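You operate a simulated robot arm through the tools that you are given. There is no shell and no other tool. Be economical: measure what you need, move in short steps, check, and stop when the job is done.

Carry out the task below with a simulated robot arm. There is one attempt and no reset: what you move stays moved.

TASK
Stack the box that says "lavender" from the hall counter top on top of the box labelled "peas". Then take the 4 W white-ended bulb from the hall counter top and leave it on the red tape spool.
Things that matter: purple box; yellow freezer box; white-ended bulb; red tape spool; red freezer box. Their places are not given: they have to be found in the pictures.

It is judged by the outcome, as a careful person would: the job done as asked, and still so three seconds after it is handed in. It fails if anything else is knocked over, pushed out of place, dropped, spilled or broken.

THE ROBOT
A 7-joint arm with a two-finger parallel gripper, fixed in place. Base frame: the origin is at the foot of the arm, x ahead of it, y to its left, z up; the work surface is at about z = 900. Lengths are in mm, angles in rad, forces in N, time in s.
With the tool pointing down near the work surface it reaches from about 300 to 680 mm from the base axis. Its first joint turns from -1.152 to 1.152 rad. Payload 1.57 kg.
Tool frame: the origin (TCP) lies between the finger pads and is the grasp point; the fingertips stand 30 mm ahead of it; z points along the fingers, y is the line along which they close. The gripper opens to 110 mm. The fingers are 24 mm wide and 12 mm thick; the gripper's body (48 by 112 mm) begins 78 mm behind the TCP.
Orientation is told as [roll, pitch, yaw] about the base's x, y, z axes, in that order, counted from this pose: with the fingers straight down and closing along the base's y, the tool's x points along the base's -x, its y along +y and its z along -z.

THE INTERFACE
- The arm moves only by the tool jog_arm. Its argument "increments" is a list of rows, each an object of numbers (a shift or turn left out is 0, a gripper value left out holds the last): "tx", "ty", "tz": the shift along the base's x, y, z in mm; "wx", "wy", "wz": the turn, a rotation vector about the base's x, y, z in rad. In form: [{"tx": .., "ty": .., "tz": .., "wx": .., "wy": .., "wz": ..}, ...]. A call has 1 to 12 rows; each row shifts and turns the commanded pose from where the row before left it. "jaw" is the closure, from 0 (fully open) to 1 (shut), set as the call begins (left out, the last holds). A row lasts 0.2 s, in which the tool goes at most 50 mm and 0.15 rad; a call with a longer step from one row to the next is refused whole, and so is a gripper value outside its range. A pose out of reach is approached as far as the arm can. The call stops where the force on the tool passes 40 N (or 10 N more than at its start, if that is more) or the arm is blocked; 0.2 s more then pass. The fingers move at their own pace (about 108 mm/s each) and stop on an object; they squeeze with about 42 N. The grip force told is the motor's: it shows also when the fingers shut on nothing. Time passes only in rows, and 0.2 s behind the last, so rows that do not move let the fingers close. It gives the time, the measured TCP pose, the force on the tool (base axes), the opening and the grip force at its end, in the units of the frame above (readings bear some noise).
- Cameras (640 x 400 px; columns grow to the right, rows downward): "scene" is fixed at [168.1, -385.9, 1421]; the picture's right is [0.83, -0.56, 0.00], its down [-0.21, -0.32, -0.92] and it looks along [0.52, 0.76, -0.38] (base axes); focal length 344 px, centre (320, 200). "wrist" rides on the gripper at [-36, 0, -80] in the tool frame; the picture's right is [0.00, -1.00, 0.00], its down [0.97, 0.00, -0.24] and it looks along [0.24, 0.00, 0.97] (tool axes); focal length 218 px, centre (320, 200).
- camera(camera): a new picture of that camera. No time passes.
- measure_at(camera, pixels): for up to 12 pixels [column, row] of the newest picture of that camera ("zoom" is the newest enlarged one), the place [x, y, z] in the base frame of the surface seen there, good to about 2 mm, but the place of the scene camera against the robot may be out by one fixed shift of up to 12 mm in any direction. No time passes.
- inspect(camera, box): a new picture of the part [left, top, right, bottom] of that camera's present view, enlarged. No time passes.
- close_job(): hands the job in; it is judged then, once.

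Work in short steps. Measure before you move; look again where a grasp or a placing could have gone wrong, and mend it. You have 80 turns and 46 pictures in all, the two below and enlarged ones among them. Open the gripper and draw the arm clear of the work before you hand the job in, unless the task says otherwise; then end with one line.

The tools are called after "Call:" by a JSON object that holds its "op" and its "data". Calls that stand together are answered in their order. jog_arm: Moves the arm, as the interface text tells. Its arguments: {"type":"object","properties":{"increments":{"type":"array","items":{"type":"object","properties":{"tx":{"type":"number"},"ty":{"type":"number"},"tz":{"type":"number"},"wx":{"type":"number"},"wy":{"type":"number"},"wz":{"type":"number"}}}},"jaw":{"type":"number"}},"required":["increments"]} The other tools are called the same way: camera (camera) takes a picture; measure_at (camera, pixels) gives the place of the surface under pixels of a picture; inspect (camera, box) takes an enlarged picture of a part of a camera's view; close_job () hands the job in.

At the start:

```text
clock: 0.0
eef_pos: [366.5, 205.8, 1209.6]
tcp_rot: [0.0, 0.001, 0.0]
contact_force: [0.9, -0.3, -0.1]
gripper_width: 109.9
grasp_force: 0.0
```

scene: 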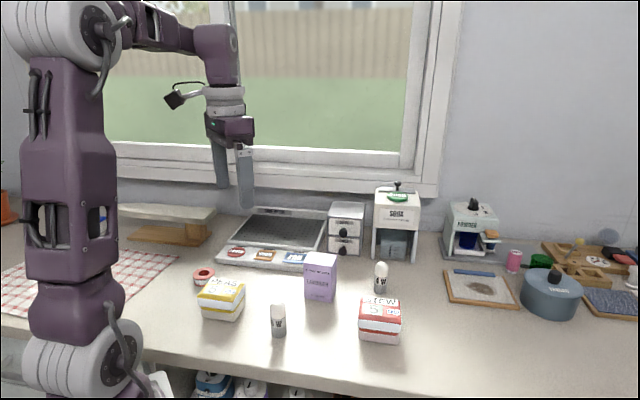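
wrist: 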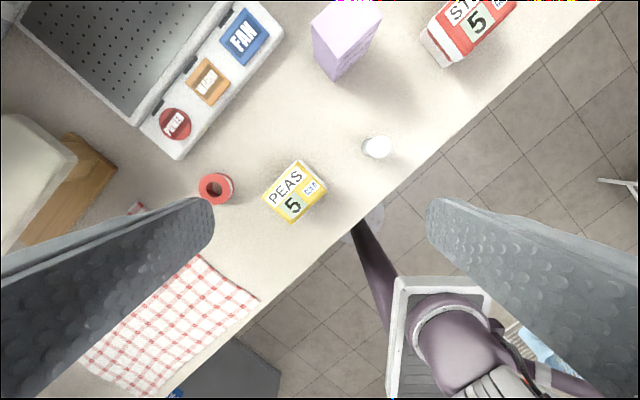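

The pictures show the purple box near (320,276), the yellow box near (222,298), bulbs at (278,319) and (381,276), and the spool at (203,275). I'll enlarge these to read the labels.

Call:
{"op": "inspect", "data": {"camera": "scene", "box": [180, 240, 420, 350]}}

Call:
{"op": "inspect", "data": {"camera": "wrist", "box": [180, 0, 540, 225]}}

```text
2.67 times, centred on (300, 295) of scene
```

zoom: 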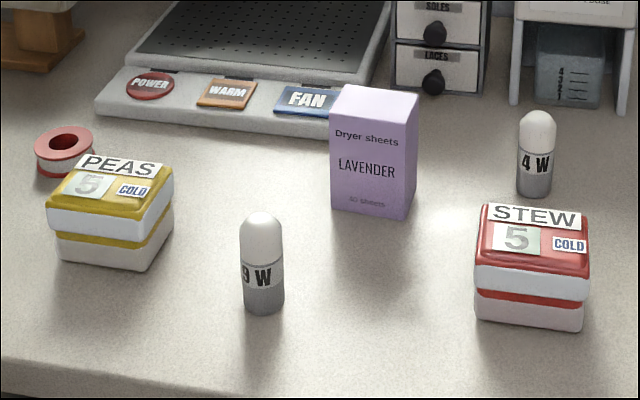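

```text
1.78 times, centred on (360, 112) of wrist
```

zoom: 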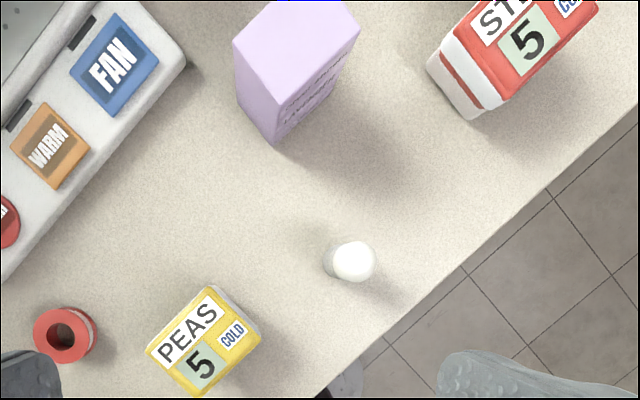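

The 4 W bulb is the far one; the near one is 9 W. I'll measure both the wrist zoom and the scene to get positions and the scene offset.

Call:
{"op": "measure_at", "data": {"camera": "zoom", "pixels": [[148, 350], [208, 288], [259, 336], [196, 394], [62, 336], [37, 336], [90, 336], [234, 40], [274, 82], [358, 28], [275, 140], [352, 262]]}}

Call:
{"op": "measure_at", "data": {"camera": "scene", "pixels": [[203, 272], [223, 289], [321, 259], [305, 256], [332, 270], [310, 253], [336, 256], [381, 265], [381, 290], [278, 306], [305, 297], [331, 303]]}}

```text
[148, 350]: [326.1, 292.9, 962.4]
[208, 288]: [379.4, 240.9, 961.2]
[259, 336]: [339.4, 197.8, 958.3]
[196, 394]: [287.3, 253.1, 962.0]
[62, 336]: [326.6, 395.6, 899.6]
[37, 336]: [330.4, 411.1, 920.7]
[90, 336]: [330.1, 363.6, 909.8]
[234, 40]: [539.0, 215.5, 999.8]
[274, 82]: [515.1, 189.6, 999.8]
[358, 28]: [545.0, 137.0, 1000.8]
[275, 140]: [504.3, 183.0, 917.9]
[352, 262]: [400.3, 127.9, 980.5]
```

```text
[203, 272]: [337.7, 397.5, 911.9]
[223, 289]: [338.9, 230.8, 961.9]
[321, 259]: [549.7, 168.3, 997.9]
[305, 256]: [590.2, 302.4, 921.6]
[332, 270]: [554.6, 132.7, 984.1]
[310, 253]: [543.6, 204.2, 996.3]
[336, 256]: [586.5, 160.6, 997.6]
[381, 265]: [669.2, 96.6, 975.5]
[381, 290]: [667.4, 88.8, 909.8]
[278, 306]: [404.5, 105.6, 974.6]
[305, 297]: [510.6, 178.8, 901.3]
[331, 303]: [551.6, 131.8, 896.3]
```

Purple box is about 62×37×100 mm with its front edge running along (41,-47), so its thickness is along about 41°. I'll move above it, with the tool turned by -0.85 rad, and look again.

Call:
{"op": "jog_arm", "data": {"increments": [{"tx": 25, "ty": -5, "wz": -0.14}, {"tx": 30, "ty": -6, "wz": -0.142}, {"tx": 30, "ty": -6, "wz": -0.142}, {"tx": 30, "ty": -6, "wz": -0.142}, {"tx": 30, "ty": -6, "wz": -0.142}, {"tx": 27, "ty": -5, "wz": -0.142}, {}], "jaw": 0}}

Call:
{"op": "camera", "data": {"camera": "wrist"}}

```text
clock: 1.6
eef_pos: [540.7, 171.4, 1211.5]
tcp_rot: [0.0, 0.0, -0.851]
contact_force: [0.4, -0.6, -0.2]
gripper_width: 110.1
grasp_force: 0.1
```

```text
41 pictures are left
```

wrist: 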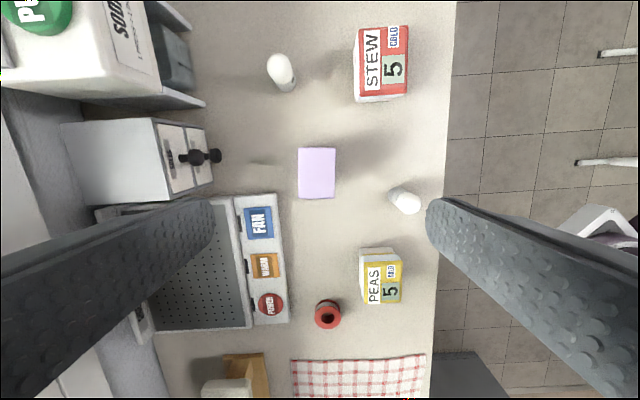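

The purple top spans (298–336,148–198), nearly aligned with the tool. Measuring its corners, the peas box, spool and both bulbs.

Call:
{"op": "measure_at", "data": {"camera": "wrist", "pixels": [[300, 150], [334, 150], [300, 196], [334, 196], [317, 173], [363, 257], [399, 256], [399, 301], [365, 302], [329, 303], [276, 62], [284, 78]]}}

Call:
{"op": "inspect", "data": {"camera": "wrist", "box": [260, 130, 420, 330]}}

```text
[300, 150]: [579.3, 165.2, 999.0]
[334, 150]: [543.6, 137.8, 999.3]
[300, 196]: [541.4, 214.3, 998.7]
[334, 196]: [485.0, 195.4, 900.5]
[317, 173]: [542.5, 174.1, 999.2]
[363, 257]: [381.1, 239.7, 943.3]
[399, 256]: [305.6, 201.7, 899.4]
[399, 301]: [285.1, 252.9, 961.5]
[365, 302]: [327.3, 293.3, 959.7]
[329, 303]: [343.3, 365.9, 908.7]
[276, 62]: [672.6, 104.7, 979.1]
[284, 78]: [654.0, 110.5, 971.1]
```

```text
2.00 times, centred on (340, 230) of wrist
```

zoom: 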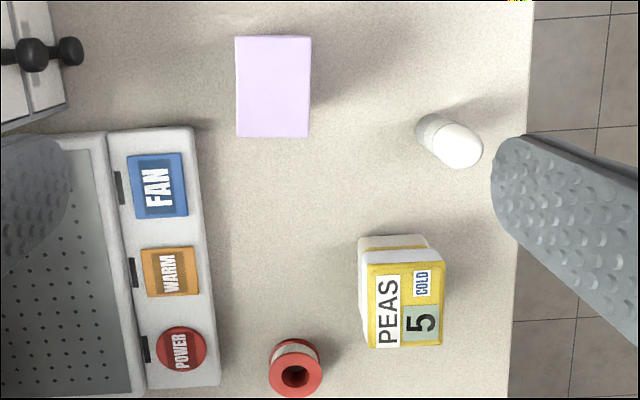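

Call:
{"op": "measure_at", "data": {"camera": "zoom", "pixels": [[238, 39], [308, 41], [306, 133], [239, 133], [370, 268], [440, 267], [438, 344], [372, 344], [276, 376], [317, 376], [296, 360], [296, 392]]}}

```text
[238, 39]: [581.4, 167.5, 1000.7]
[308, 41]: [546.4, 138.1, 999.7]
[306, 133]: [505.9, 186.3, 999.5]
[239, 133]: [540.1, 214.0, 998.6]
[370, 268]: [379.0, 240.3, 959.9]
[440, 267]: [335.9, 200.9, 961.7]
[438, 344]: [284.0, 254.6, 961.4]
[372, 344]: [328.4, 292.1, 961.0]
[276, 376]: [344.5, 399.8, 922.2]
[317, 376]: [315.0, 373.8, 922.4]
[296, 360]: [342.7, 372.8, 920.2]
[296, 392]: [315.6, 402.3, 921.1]
```

Purple box centre is (543.5,176.5), 48 mm thick; peas centre is (332,247), top at 961; spool centre is (329.5,387), top at 921. I'll part-close the jaw and descend on the purple box.

Call:
{"op": "jog_arm", "data": {"increments": [{"tx": 2.8, "ty": 5.1}, {"tz": -45}, {"tz": -45}, {"tz": -45}, {"tz": -30}, {"tz": -25}, {"tz": -25}, {"tz": -20}, {"tz": -11.5}, {}], "jaw": 0.28}}

```text
clock: 3.8
eef_pos: [541.4, 177.7, 962.1]
tcp_rot: [0.0, 0.001, -0.852]
contact_force: [0.2, 0.3, -0.2]
gripper_width: 79.2
grasp_force: 0.1
```

Call:
{"op": "jog_arm", "data": {"increments": [{"tz": 2}, {}, {}], "jaw": 1}}

Call:
{"op": "camera", "data": {"camera": "scene"}}

```text
clock: 4.6
eef_pos: [542.5, 177.0, 964.4]
tcp_rot: [-0.002, 0.001, -0.85]
contact_force: [0.7, 0.8, 0.5]
gripper_width: 50.0
grasp_force: 41.6
```

```text
39 pictures are left
```

scene: 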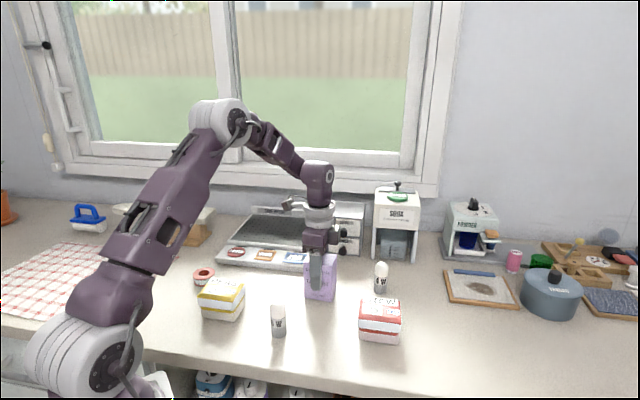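

Gripped at 50 mm width. Lifting 130 mm and carrying to above the peas box.

Call:
{"op": "jog_arm", "data": {"increments": [{"tz": 15}, {"tz": 35}, {"tz": 40}, {"tz": 40}, {"tx": -25, "ty": 8}, {"tx": -35, "ty": 12}, {"tx": -40, "ty": 13}, {"tx": -40, "ty": 13}, {"tx": -40, "ty": 13}, {"tx": -30.5, "ty": 11}, {}, {}]}}

Call:
{"op": "camera", "data": {"camera": "wrist"}}

Call:
{"op": "camera", "data": {"camera": "scene"}}

```text
clock: 7.2
eef_pos: [331.1, 245.7, 1095.0]
tcp_rot: [-0.001, -0.001, -0.85]
contact_force: [0.6, -0.2, -0.9]
gripper_width: 49.5
grasp_force: 41.9
```

```text
38 pictures are left
```

wrist: 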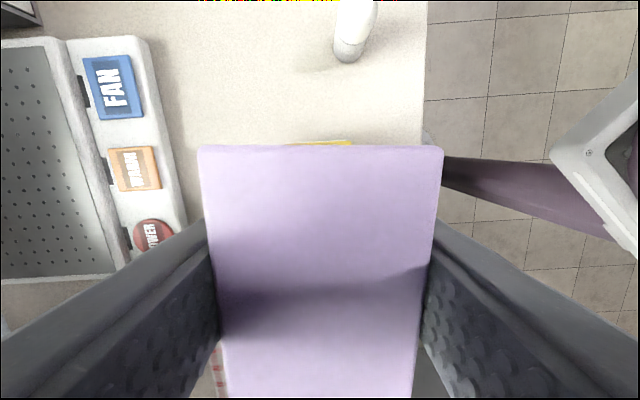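

```text
37 pictures are left
```

scene: 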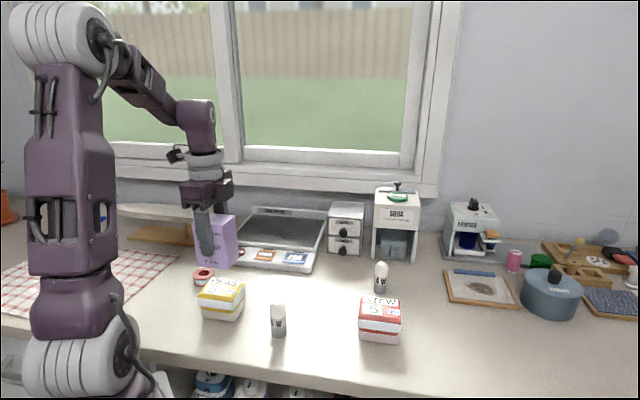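

Held box is upright over the peas. Lowering to about 3 mm above expected contact (TCP z≈1026).

Call:
{"op": "jog_arm", "data": {"increments": [{"tx": 0.7, "ty": 1.3, "tz": -25}, {"tz": -25}, {"tz": -10}, {"tz": -5}, {"tz": -2}, {}]}}

Call:
{"op": "inspect", "data": {"camera": "scene", "box": [160, 200, 320, 340]}}

```text
clock: 8.6
eef_pos: [333.8, 247.9, 1029.6]
tcp_rot: [0.003, -0.001, -0.851]
contact_force: [-3.3, -1.8, 10.3]
gripper_width: 49.7
grasp_force: 42.1
stopped in row 6: the force on the tool passed its limit (the readings are from after the stop); the commanded pose is now the measured one
```

```text
2.86 times, centred on (240, 270) of scene
```

zoom: 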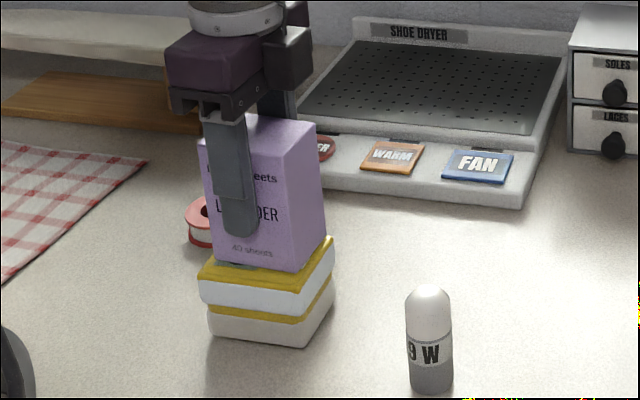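

Contact at z 1029.6 with the box sitting flat on the peas. Releasing gently and rising.

Call:
{"op": "jog_arm", "data": {"increments": [{}, {}, {}], "jaw": 0.3}}

Call:
{"op": "inspect", "data": {"camera": "scene", "box": [160, 200, 320, 340]}}

```text
clock: 9.4
eef_pos: [335.1, 248.4, 1028.2]
tcp_rot: [0.003, 0.0, -0.85]
contact_force: [-1.3, -0.6, 0.1]
gripper_width: 76.7
grasp_force: 0.0
```

```text
2.86 times, centred on (240, 270) of scene
```

zoom: 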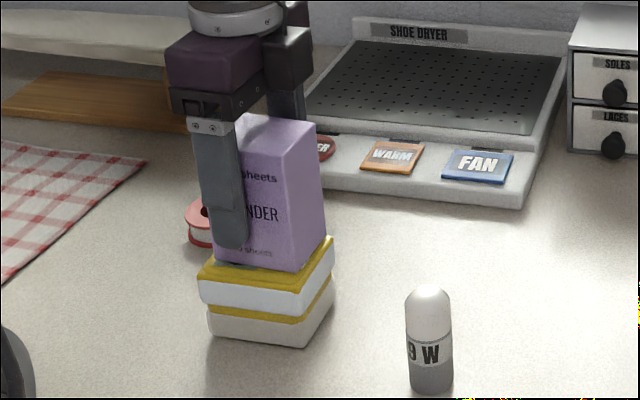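

Stack stands. Rising straight up, then heading toward the 4 W bulb for a close look.

Call:
{"op": "jog_arm", "data": {"increments": [{"tz": 25}, {"tz": 40}, {"tz": 45}, {"tz": 45}, {"tx": 40, "ty": -18, "tz": 10}, {"tx": 45, "ty": -22}, {"tx": 45, "ty": -22}, {"tx": 45, "ty": -22}, {"tx": 45, "ty": -22}, {"tx": 45, "ty": -20}, {"tx": 30, "ty": -12}, {}]}}

Call:
{"op": "camera", "data": {"camera": "wrist"}}

Call:
{"op": "camera", "data": {"camera": "scene"}}

```text
clock: 12.0
eef_pos: [601.0, 120.0, 1172.0]
tcp_rot: [0.001, 0.001, -0.85]
contact_force: [0.3, -0.6, 0.0]
gripper_width: 76.7
grasp_force: 0.0
out of reach, approached as far as the arm can: row 10, 11
```

```text
34 pictures are left
```

wrist: 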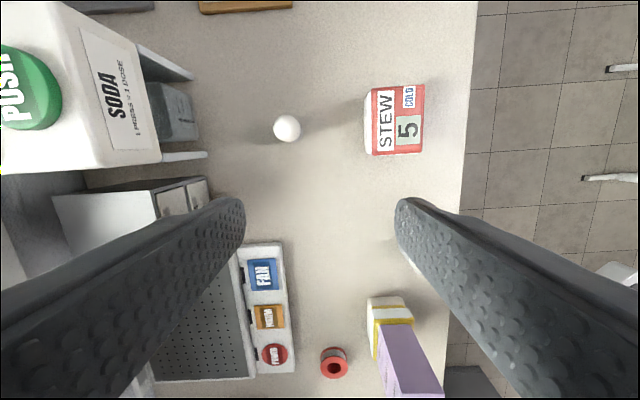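

```text
33 pictures are left
```

scene: 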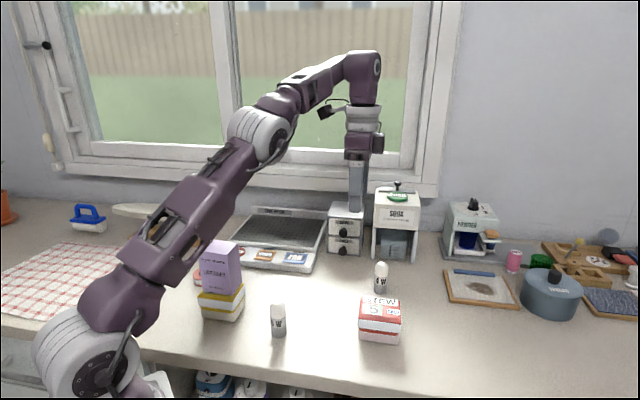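

The stack stands. The bulb's dome is at (287,128) in the wrist view; measuring it.

Call:
{"op": "measure_at", "data": {"camera": "wrist", "pixels": [[287, 127], [276, 127], [298, 127], [287, 117], [287, 138], [366, 150], [373, 150], [205, 156]]}}

```text
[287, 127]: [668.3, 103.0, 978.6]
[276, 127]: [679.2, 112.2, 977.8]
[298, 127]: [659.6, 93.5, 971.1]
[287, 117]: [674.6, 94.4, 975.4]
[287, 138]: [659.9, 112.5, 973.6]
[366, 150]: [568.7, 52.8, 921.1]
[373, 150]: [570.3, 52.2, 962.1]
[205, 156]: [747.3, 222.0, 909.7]
```

Bulb centre (668,103), top 979, about 28 mm thick. I'll descend in place to z≈1025, then move out over it; reach is tight so I'll check.

Call:
{"op": "jog_arm", "data": {"increments": [{"tx": -25, "ty": 8, "tz": -25}, {"tz": -40}, {"tz": -40}, {"tz": -40}, {"tz": -20}, {}]}}

```text
clock: 13.4
eef_pos: [578.6, 128.9, 1009.0]
tcp_rot: [0.005, 0.001, -0.849]
contact_force: [-1.0, 0.5, -0.2]
gripper_width: 77.0
grasp_force: 0.1
```

Call:
{"op": "jog_arm", "data": {"increments": [{"tz": 14}, {"tx": 30, "ty": -9}, {"tx": 30, "ty": -9}, {"tx": 29, "ty": -8}, {}]}}

Call:
{"op": "camera", "data": {"camera": "wrist"}}

```text
clock: 14.6
eef_pos: [667.1, 103.6, 1022.2]
tcp_rot: [0.002, -0.001, -0.854]
contact_force: [0.2, 0.0, 0.4]
gripper_width: 77.0
grasp_force: 0.0
```

```text
32 pictures are left
```

wrist: 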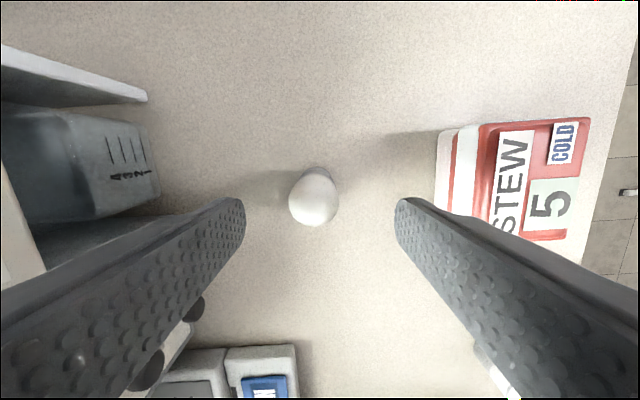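

Call:
{"op": "measure_at", "data": {"camera": "wrist", "pixels": [[313, 202], [292, 202], [335, 202], [313, 182], [313, 222]]}}

```text
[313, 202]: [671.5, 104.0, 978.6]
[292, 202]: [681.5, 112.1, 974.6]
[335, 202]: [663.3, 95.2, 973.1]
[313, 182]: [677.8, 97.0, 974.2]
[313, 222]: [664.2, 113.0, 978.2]
```

Bulb centre reads (671.5,104). Small shift and descend to z≈947.

Call:
{"op": "jog_arm", "data": {"increments": [{"tx": 3.5, "ty": 0.5}, {"tz": -20}, {"tz": -20}, {"tz": -20}, {"tz": -15}, {}]}}

Call:
{"op": "camera", "data": {"camera": "wrist"}}

```text
clock: 16.0
eef_pos: [669.3, 105.1, 947.7]
tcp_rot: [0.004, 0.001, -0.848]
contact_force: [-0.7, -0.7, 0.2]
gripper_width: 76.8
grasp_force: 0.0
```

```text
31 pictures are left
```

wrist: 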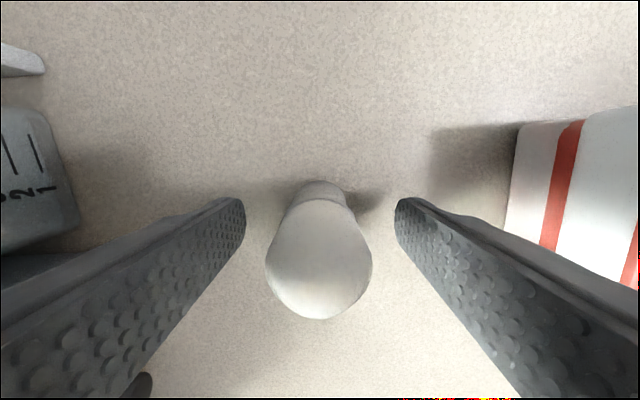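

The bulb is centred between the fingers at (320,255). Closing.

Call:
{"op": "jog_arm", "data": {"increments": [{}, {}, {}, {}], "jaw": 1}}

```text
clock: 17.0
eef_pos: [669.3, 105.1, 947.1]
tcp_rot: [0.004, 0.0, -0.85]
contact_force: [-0.6, -0.6, 0.8]
gripper_width: 30.9
grasp_force: 39.6
```

Gripped at 31 mm. Lifting, pulling inward, and rising to about 1150.

Call:
{"op": "jog_arm", "data": {"increments": [{"tz": 10}, {"tz": 25}, {"tz": 30}, {"tx": -30, "ty": 5, "tz": 20}, {"tx": -35, "ty": 10, "tz": 30}, {"tx": -35, "ty": 20, "tz": 28}, {"tx": -35, "ty": 25, "tz": 25}, {"tx": -35, "ty": 30, "tz": 20}, {"tx": -35, "ty": 30, "tz": 10}, {}]}}

Call:
{"op": "camera", "data": {"camera": "scene"}}

Call:
{"op": "camera", "data": {"camera": "wrist"}}

```text
refused: row 8 steps farther than a row can; nothing moved
```

```text
30 pictures are left
```

scene: 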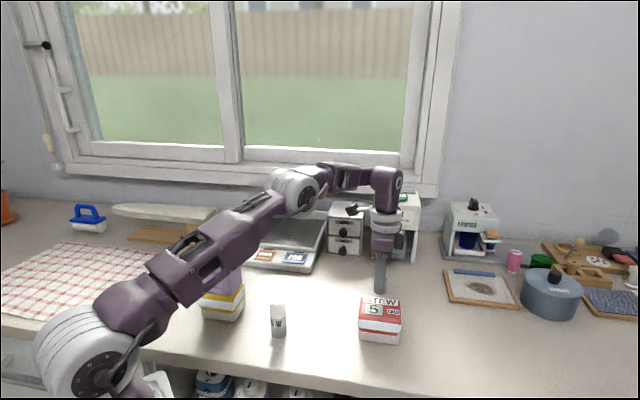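

```text
29 pictures are left
```

wrist: 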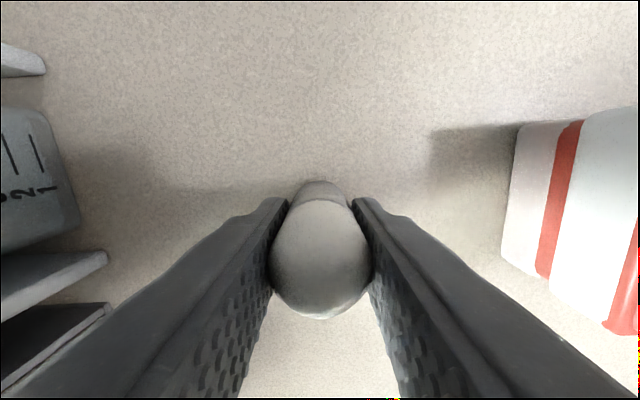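

One row was too long; nothing moved and the grip looks good. Resending with shorter rows.

Call:
{"op": "jog_arm", "data": {"increments": [{"tz": 10}, {"tz": 25}, {"tz": 30}, {"tx": -30, "ty": 5, "tz": 20}, {"tx": -35, "ty": 10, "tz": 28}, {"tx": -35, "ty": 18, "tz": 26}, {"tx": -32, "ty": 25, "tz": 25}, {"tx": -32, "ty": 27, "tz": 20}, {"tx": -32, "ty": 27, "tz": 15}, {}]}}

Call:
{"op": "camera", "data": {"camera": "scene"}}

```text
clock: 19.2
eef_pos: [474.1, 216.9, 1148.3]
tcp_rot: [0.003, -0.001, -0.85]
contact_force: [-0.7, -0.2, -1.2]
gripper_width: 30.4
grasp_force: 39.7
```

```text
28 pictures are left
```

scene: 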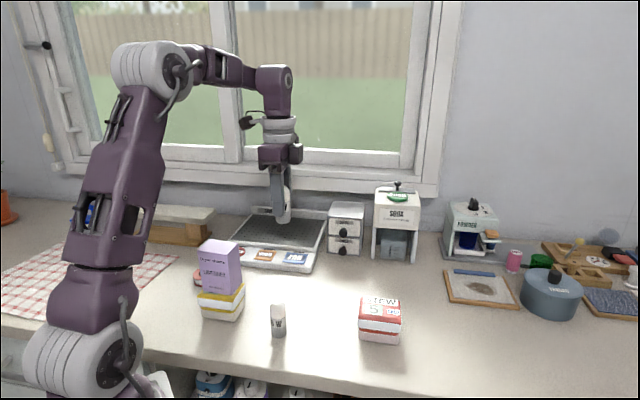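

Bulb held clear. Moving most of the way toward the spool, then measuring it from there.

Call:
{"op": "jog_arm", "data": {"increments": [{"tx": -27, "ty": 33}, {"tx": -30, "ty": 36}, {"tx": -25, "ty": 36}, {"tx": -10, "ty": 22}, {}]}}

Call:
{"op": "camera", "data": {"camera": "wrist"}}

```text
clock: 20.4
eef_pos: [381.5, 344.5, 1147.9]
tcp_rot: [0.006, 0.001, -0.85]
contact_force: [-0.5, 0.4, -0.7]
gripper_width: 30.5
grasp_force: 40.1
```

```text
27 pictures are left
```

wrist: 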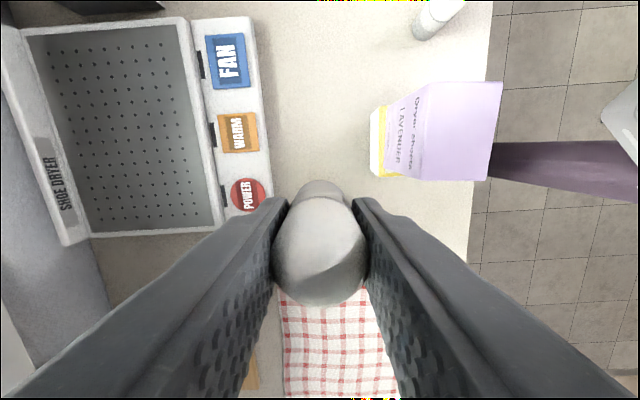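

The spool is hidden behind the bulb, so I'll go slightly past it; it should then show above the bulb in the picture.

Call:
{"op": "jog_arm", "data": {"increments": [{"tx": -25, "ty": 23}, {"tx": -25, "ty": 23}, {"tx": -26, "ty": 25}, {}, {}]}}

Call:
{"op": "inspect", "data": {"camera": "wrist", "box": [240, 50, 420, 210]}}

```text
clock: 21.6
eef_pos: [305.0, 414.2, 1147.6]
tcp_rot: [0.005, 0.0, -0.848]
contact_force: [0.3, 0.3, -1.5]
gripper_width: 30.8
grasp_force: 39.0
```

```text
2.50 times, centred on (330, 130) of wrist
```

zoom: 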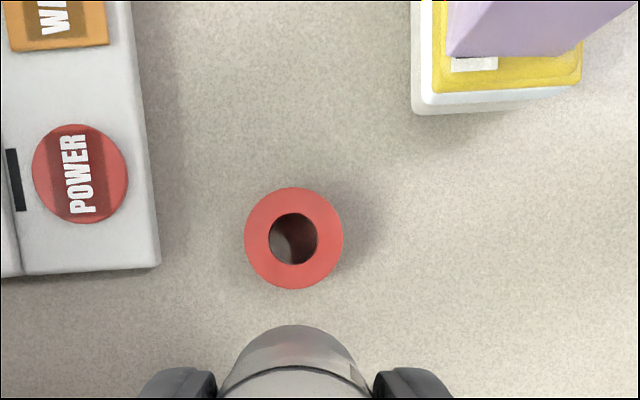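

Call:
{"op": "measure_at", "data": {"camera": "zoom", "pixels": [[257, 238], [331, 238], [293, 200], [293, 277], [267, 212], [320, 212], [267, 265], [320, 265]]}}

```text
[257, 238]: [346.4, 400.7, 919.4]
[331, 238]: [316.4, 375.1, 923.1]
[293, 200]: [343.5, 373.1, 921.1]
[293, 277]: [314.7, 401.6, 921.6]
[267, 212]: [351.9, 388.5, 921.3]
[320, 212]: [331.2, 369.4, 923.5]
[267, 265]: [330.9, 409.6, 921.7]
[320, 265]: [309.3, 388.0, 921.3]
```

Spool centre (330.5,388), top 921.5, outer about 54 mm with a 27 mm hole; the 31 mm bulb can stand on it. Bulb sits ~2 mm ahead of the TCP, so target TCP is (329.2,389.5); descending to z≈985 first.

Call:
{"op": "jog_arm", "data": {"increments": [{"tx": 12, "ty": -12.3}, {"tx": 12.2, "ty": -12.4}, {"tz": -35}, {"tz": -40}, {"tz": -40}, {"tz": -30}, {"tz": -17}, {}, {}]}}

Call:
{"op": "camera", "data": {"camera": "wrist"}}

Call:
{"op": "inspect", "data": {"camera": "scene", "box": [150, 180, 310, 330]}}

```text
clock: 23.6
eef_pos: [331.2, 390.3, 986.2]
tcp_rot: [0.003, 0.001, -0.85]
contact_force: [0.2, 0.2, 0.4]
gripper_width: 30.3
grasp_force: 39.3
```

```text
25 pictures are left
```

wrist: 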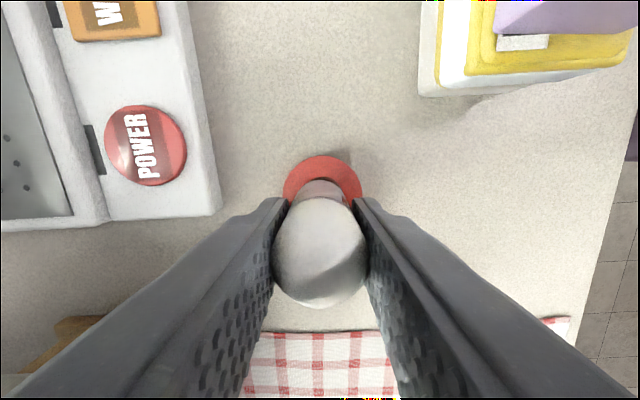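

```text
2.67 times, centred on (230, 255) of scene
```

zoom: 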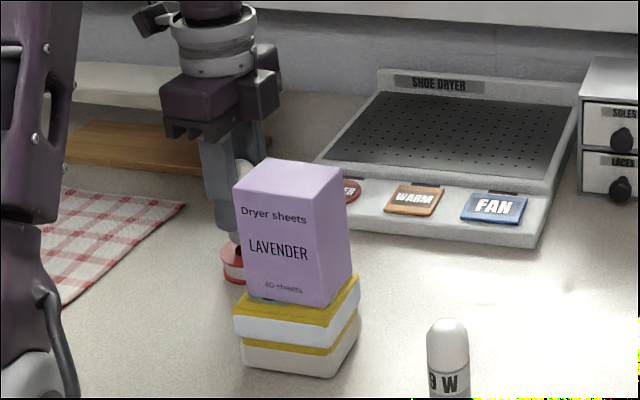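

Bulb is within about 2 mm of the spool's centre; nudging (-0.8,-1.8) and lowering to contact near z≈968.5.

Call:
{"op": "jog_arm", "data": {"increments": [{"tx": -0.8, "ty": -1.8}, {"tz": -8}, {"tz": -5}, {"tz": -2}, {"tz": -1.5}, {}]}}

Call:
{"op": "camera", "data": {"camera": "wrist"}}

```text
clock: 25.0
eef_pos: [329.6, 389.1, 969.5]
tcp_rot: [0.006, 0.0, -0.85]
contact_force: [0.7, 1.1, 30.8]
gripper_width: 30.5
grasp_force: 39.2
```

```text
23 pictures are left
```

wrist: 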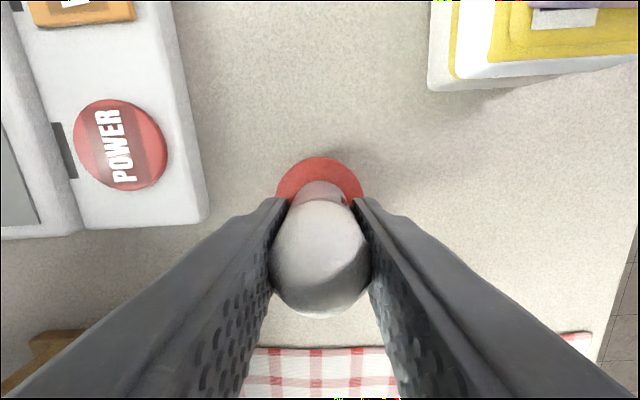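

Contact at 31 N, bulb seated on the spool. Easing up 1 mm, then opening.

Call:
{"op": "jog_arm", "data": {"increments": [{"tz": 1}, {}]}}

Call:
{"op": "jog_arm", "data": {"increments": [{}, {}, {}], "jaw": 0.35}}

Call:
{"op": "camera", "data": {"camera": "wrist"}}

```text
clock: 25.6
eef_pos: [329.4, 388.3, 967.9]
tcp_rot: [0.005, 0.0, -0.85]
contact_force: [3.9, 4.3, 21.0]
gripper_width: 30.0
grasp_force: 39.6
```

```text
clock: 26.4
eef_pos: [328.1, 387.3, 967.3]
tcp_rot: [0.001, 0.0, -0.85]
contact_force: [0.7, 0.3, -0.7]
gripper_width: 71.6
grasp_force: 0.2
```

```text
22 pictures are left
```

wrist: 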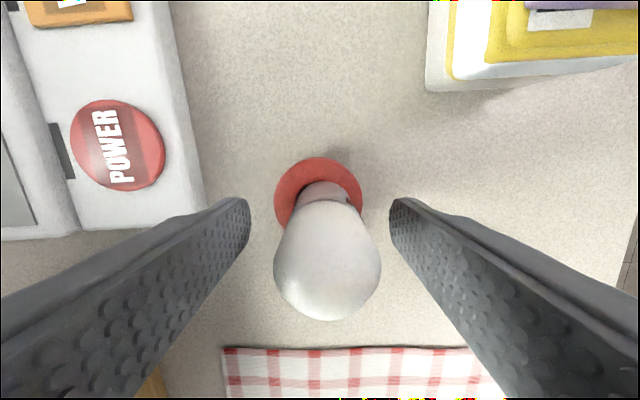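

The bulb stands on the spool. Rising straight up and clear, then checking.

Call:
{"op": "jog_arm", "data": {"increments": [{"tz": 15}, {"tz": 30}, {"tz": 40}, {"tz": 45}, {"tz": 45}, {"tz": 30}, {"tx": 30, "ty": 20}, {"tx": 40, "ty": 10}, {"tx": 40}, {}, {}]}}

Call:
{"op": "camera", "data": {"camera": "wrist"}}

Call:
{"op": "camera", "data": {"camera": "scene"}}

```text
clock: 28.8
eef_pos: [433.1, 396.9, 1163.6]
tcp_rot: [0.001, 0.0, -0.852]
contact_force: [-0.1, -0.2, -0.9]
gripper_width: 71.4
grasp_force: 0.0
out of reach, approached as far as the arm can: row 9
```

```text
21 pictures are left
```

wrist: 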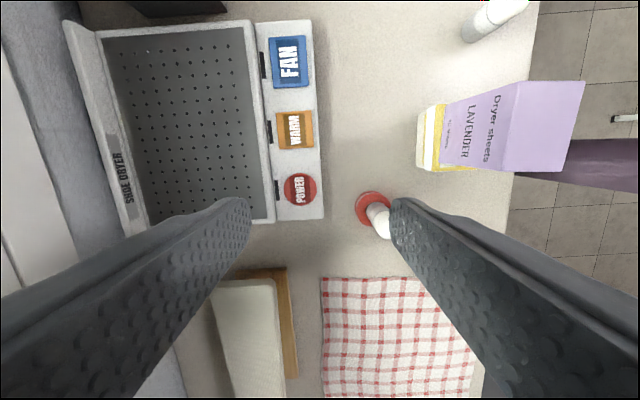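

```text
20 pictures are left
```

scene: 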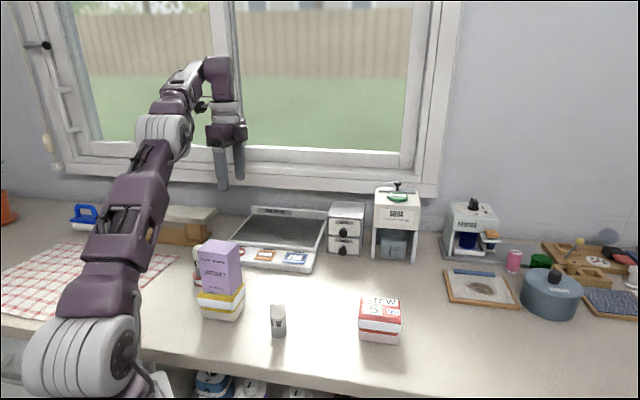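

Call:
{"op": "inspect", "data": {"camera": "wrist", "box": [330, 60, 600, 250]}}

Call:
{"op": "inspect", "data": {"camera": "scene", "box": [160, 220, 300, 340]}}

```text
2.11 times, centred on (465, 155) of wrist
```

zoom: 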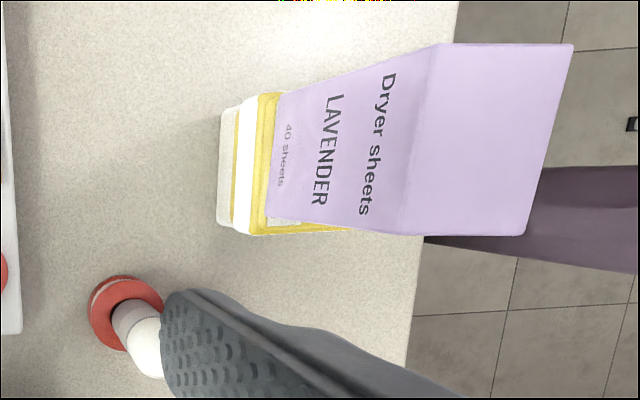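

```text
3.33 times, centred on (230, 280) of scene
```

zoom: 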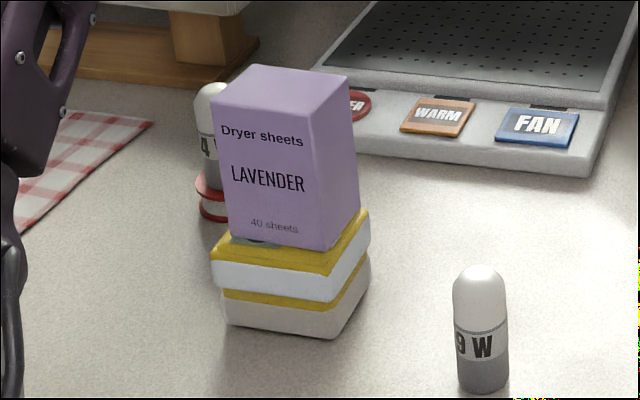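

The lavender box stands on the peas and the 4 W bulb stands upright on the spool, with everything else in place. Opening fully and handing in.

Call:
{"op": "jog_arm", "data": {"increments": [{}, {}], "jaw": 0}}

Call:
{"op": "close_job", "data": {}}

```text
clock: 29.4
eef_pos: [431.9, 396.9, 1163.5]
tcp_rot: [0.004, -0.001, -0.849]
contact_force: [-0.3, 0.4, 0.1]
gripper_width: 109.9
grasp_force: 0.1
```

```text
The job is handed in.
```

The lavender box is stacked on the peas box, the 4 W bulb stands upright on the red tape spool, and the job is handed in with the gripper open and the arm clear.
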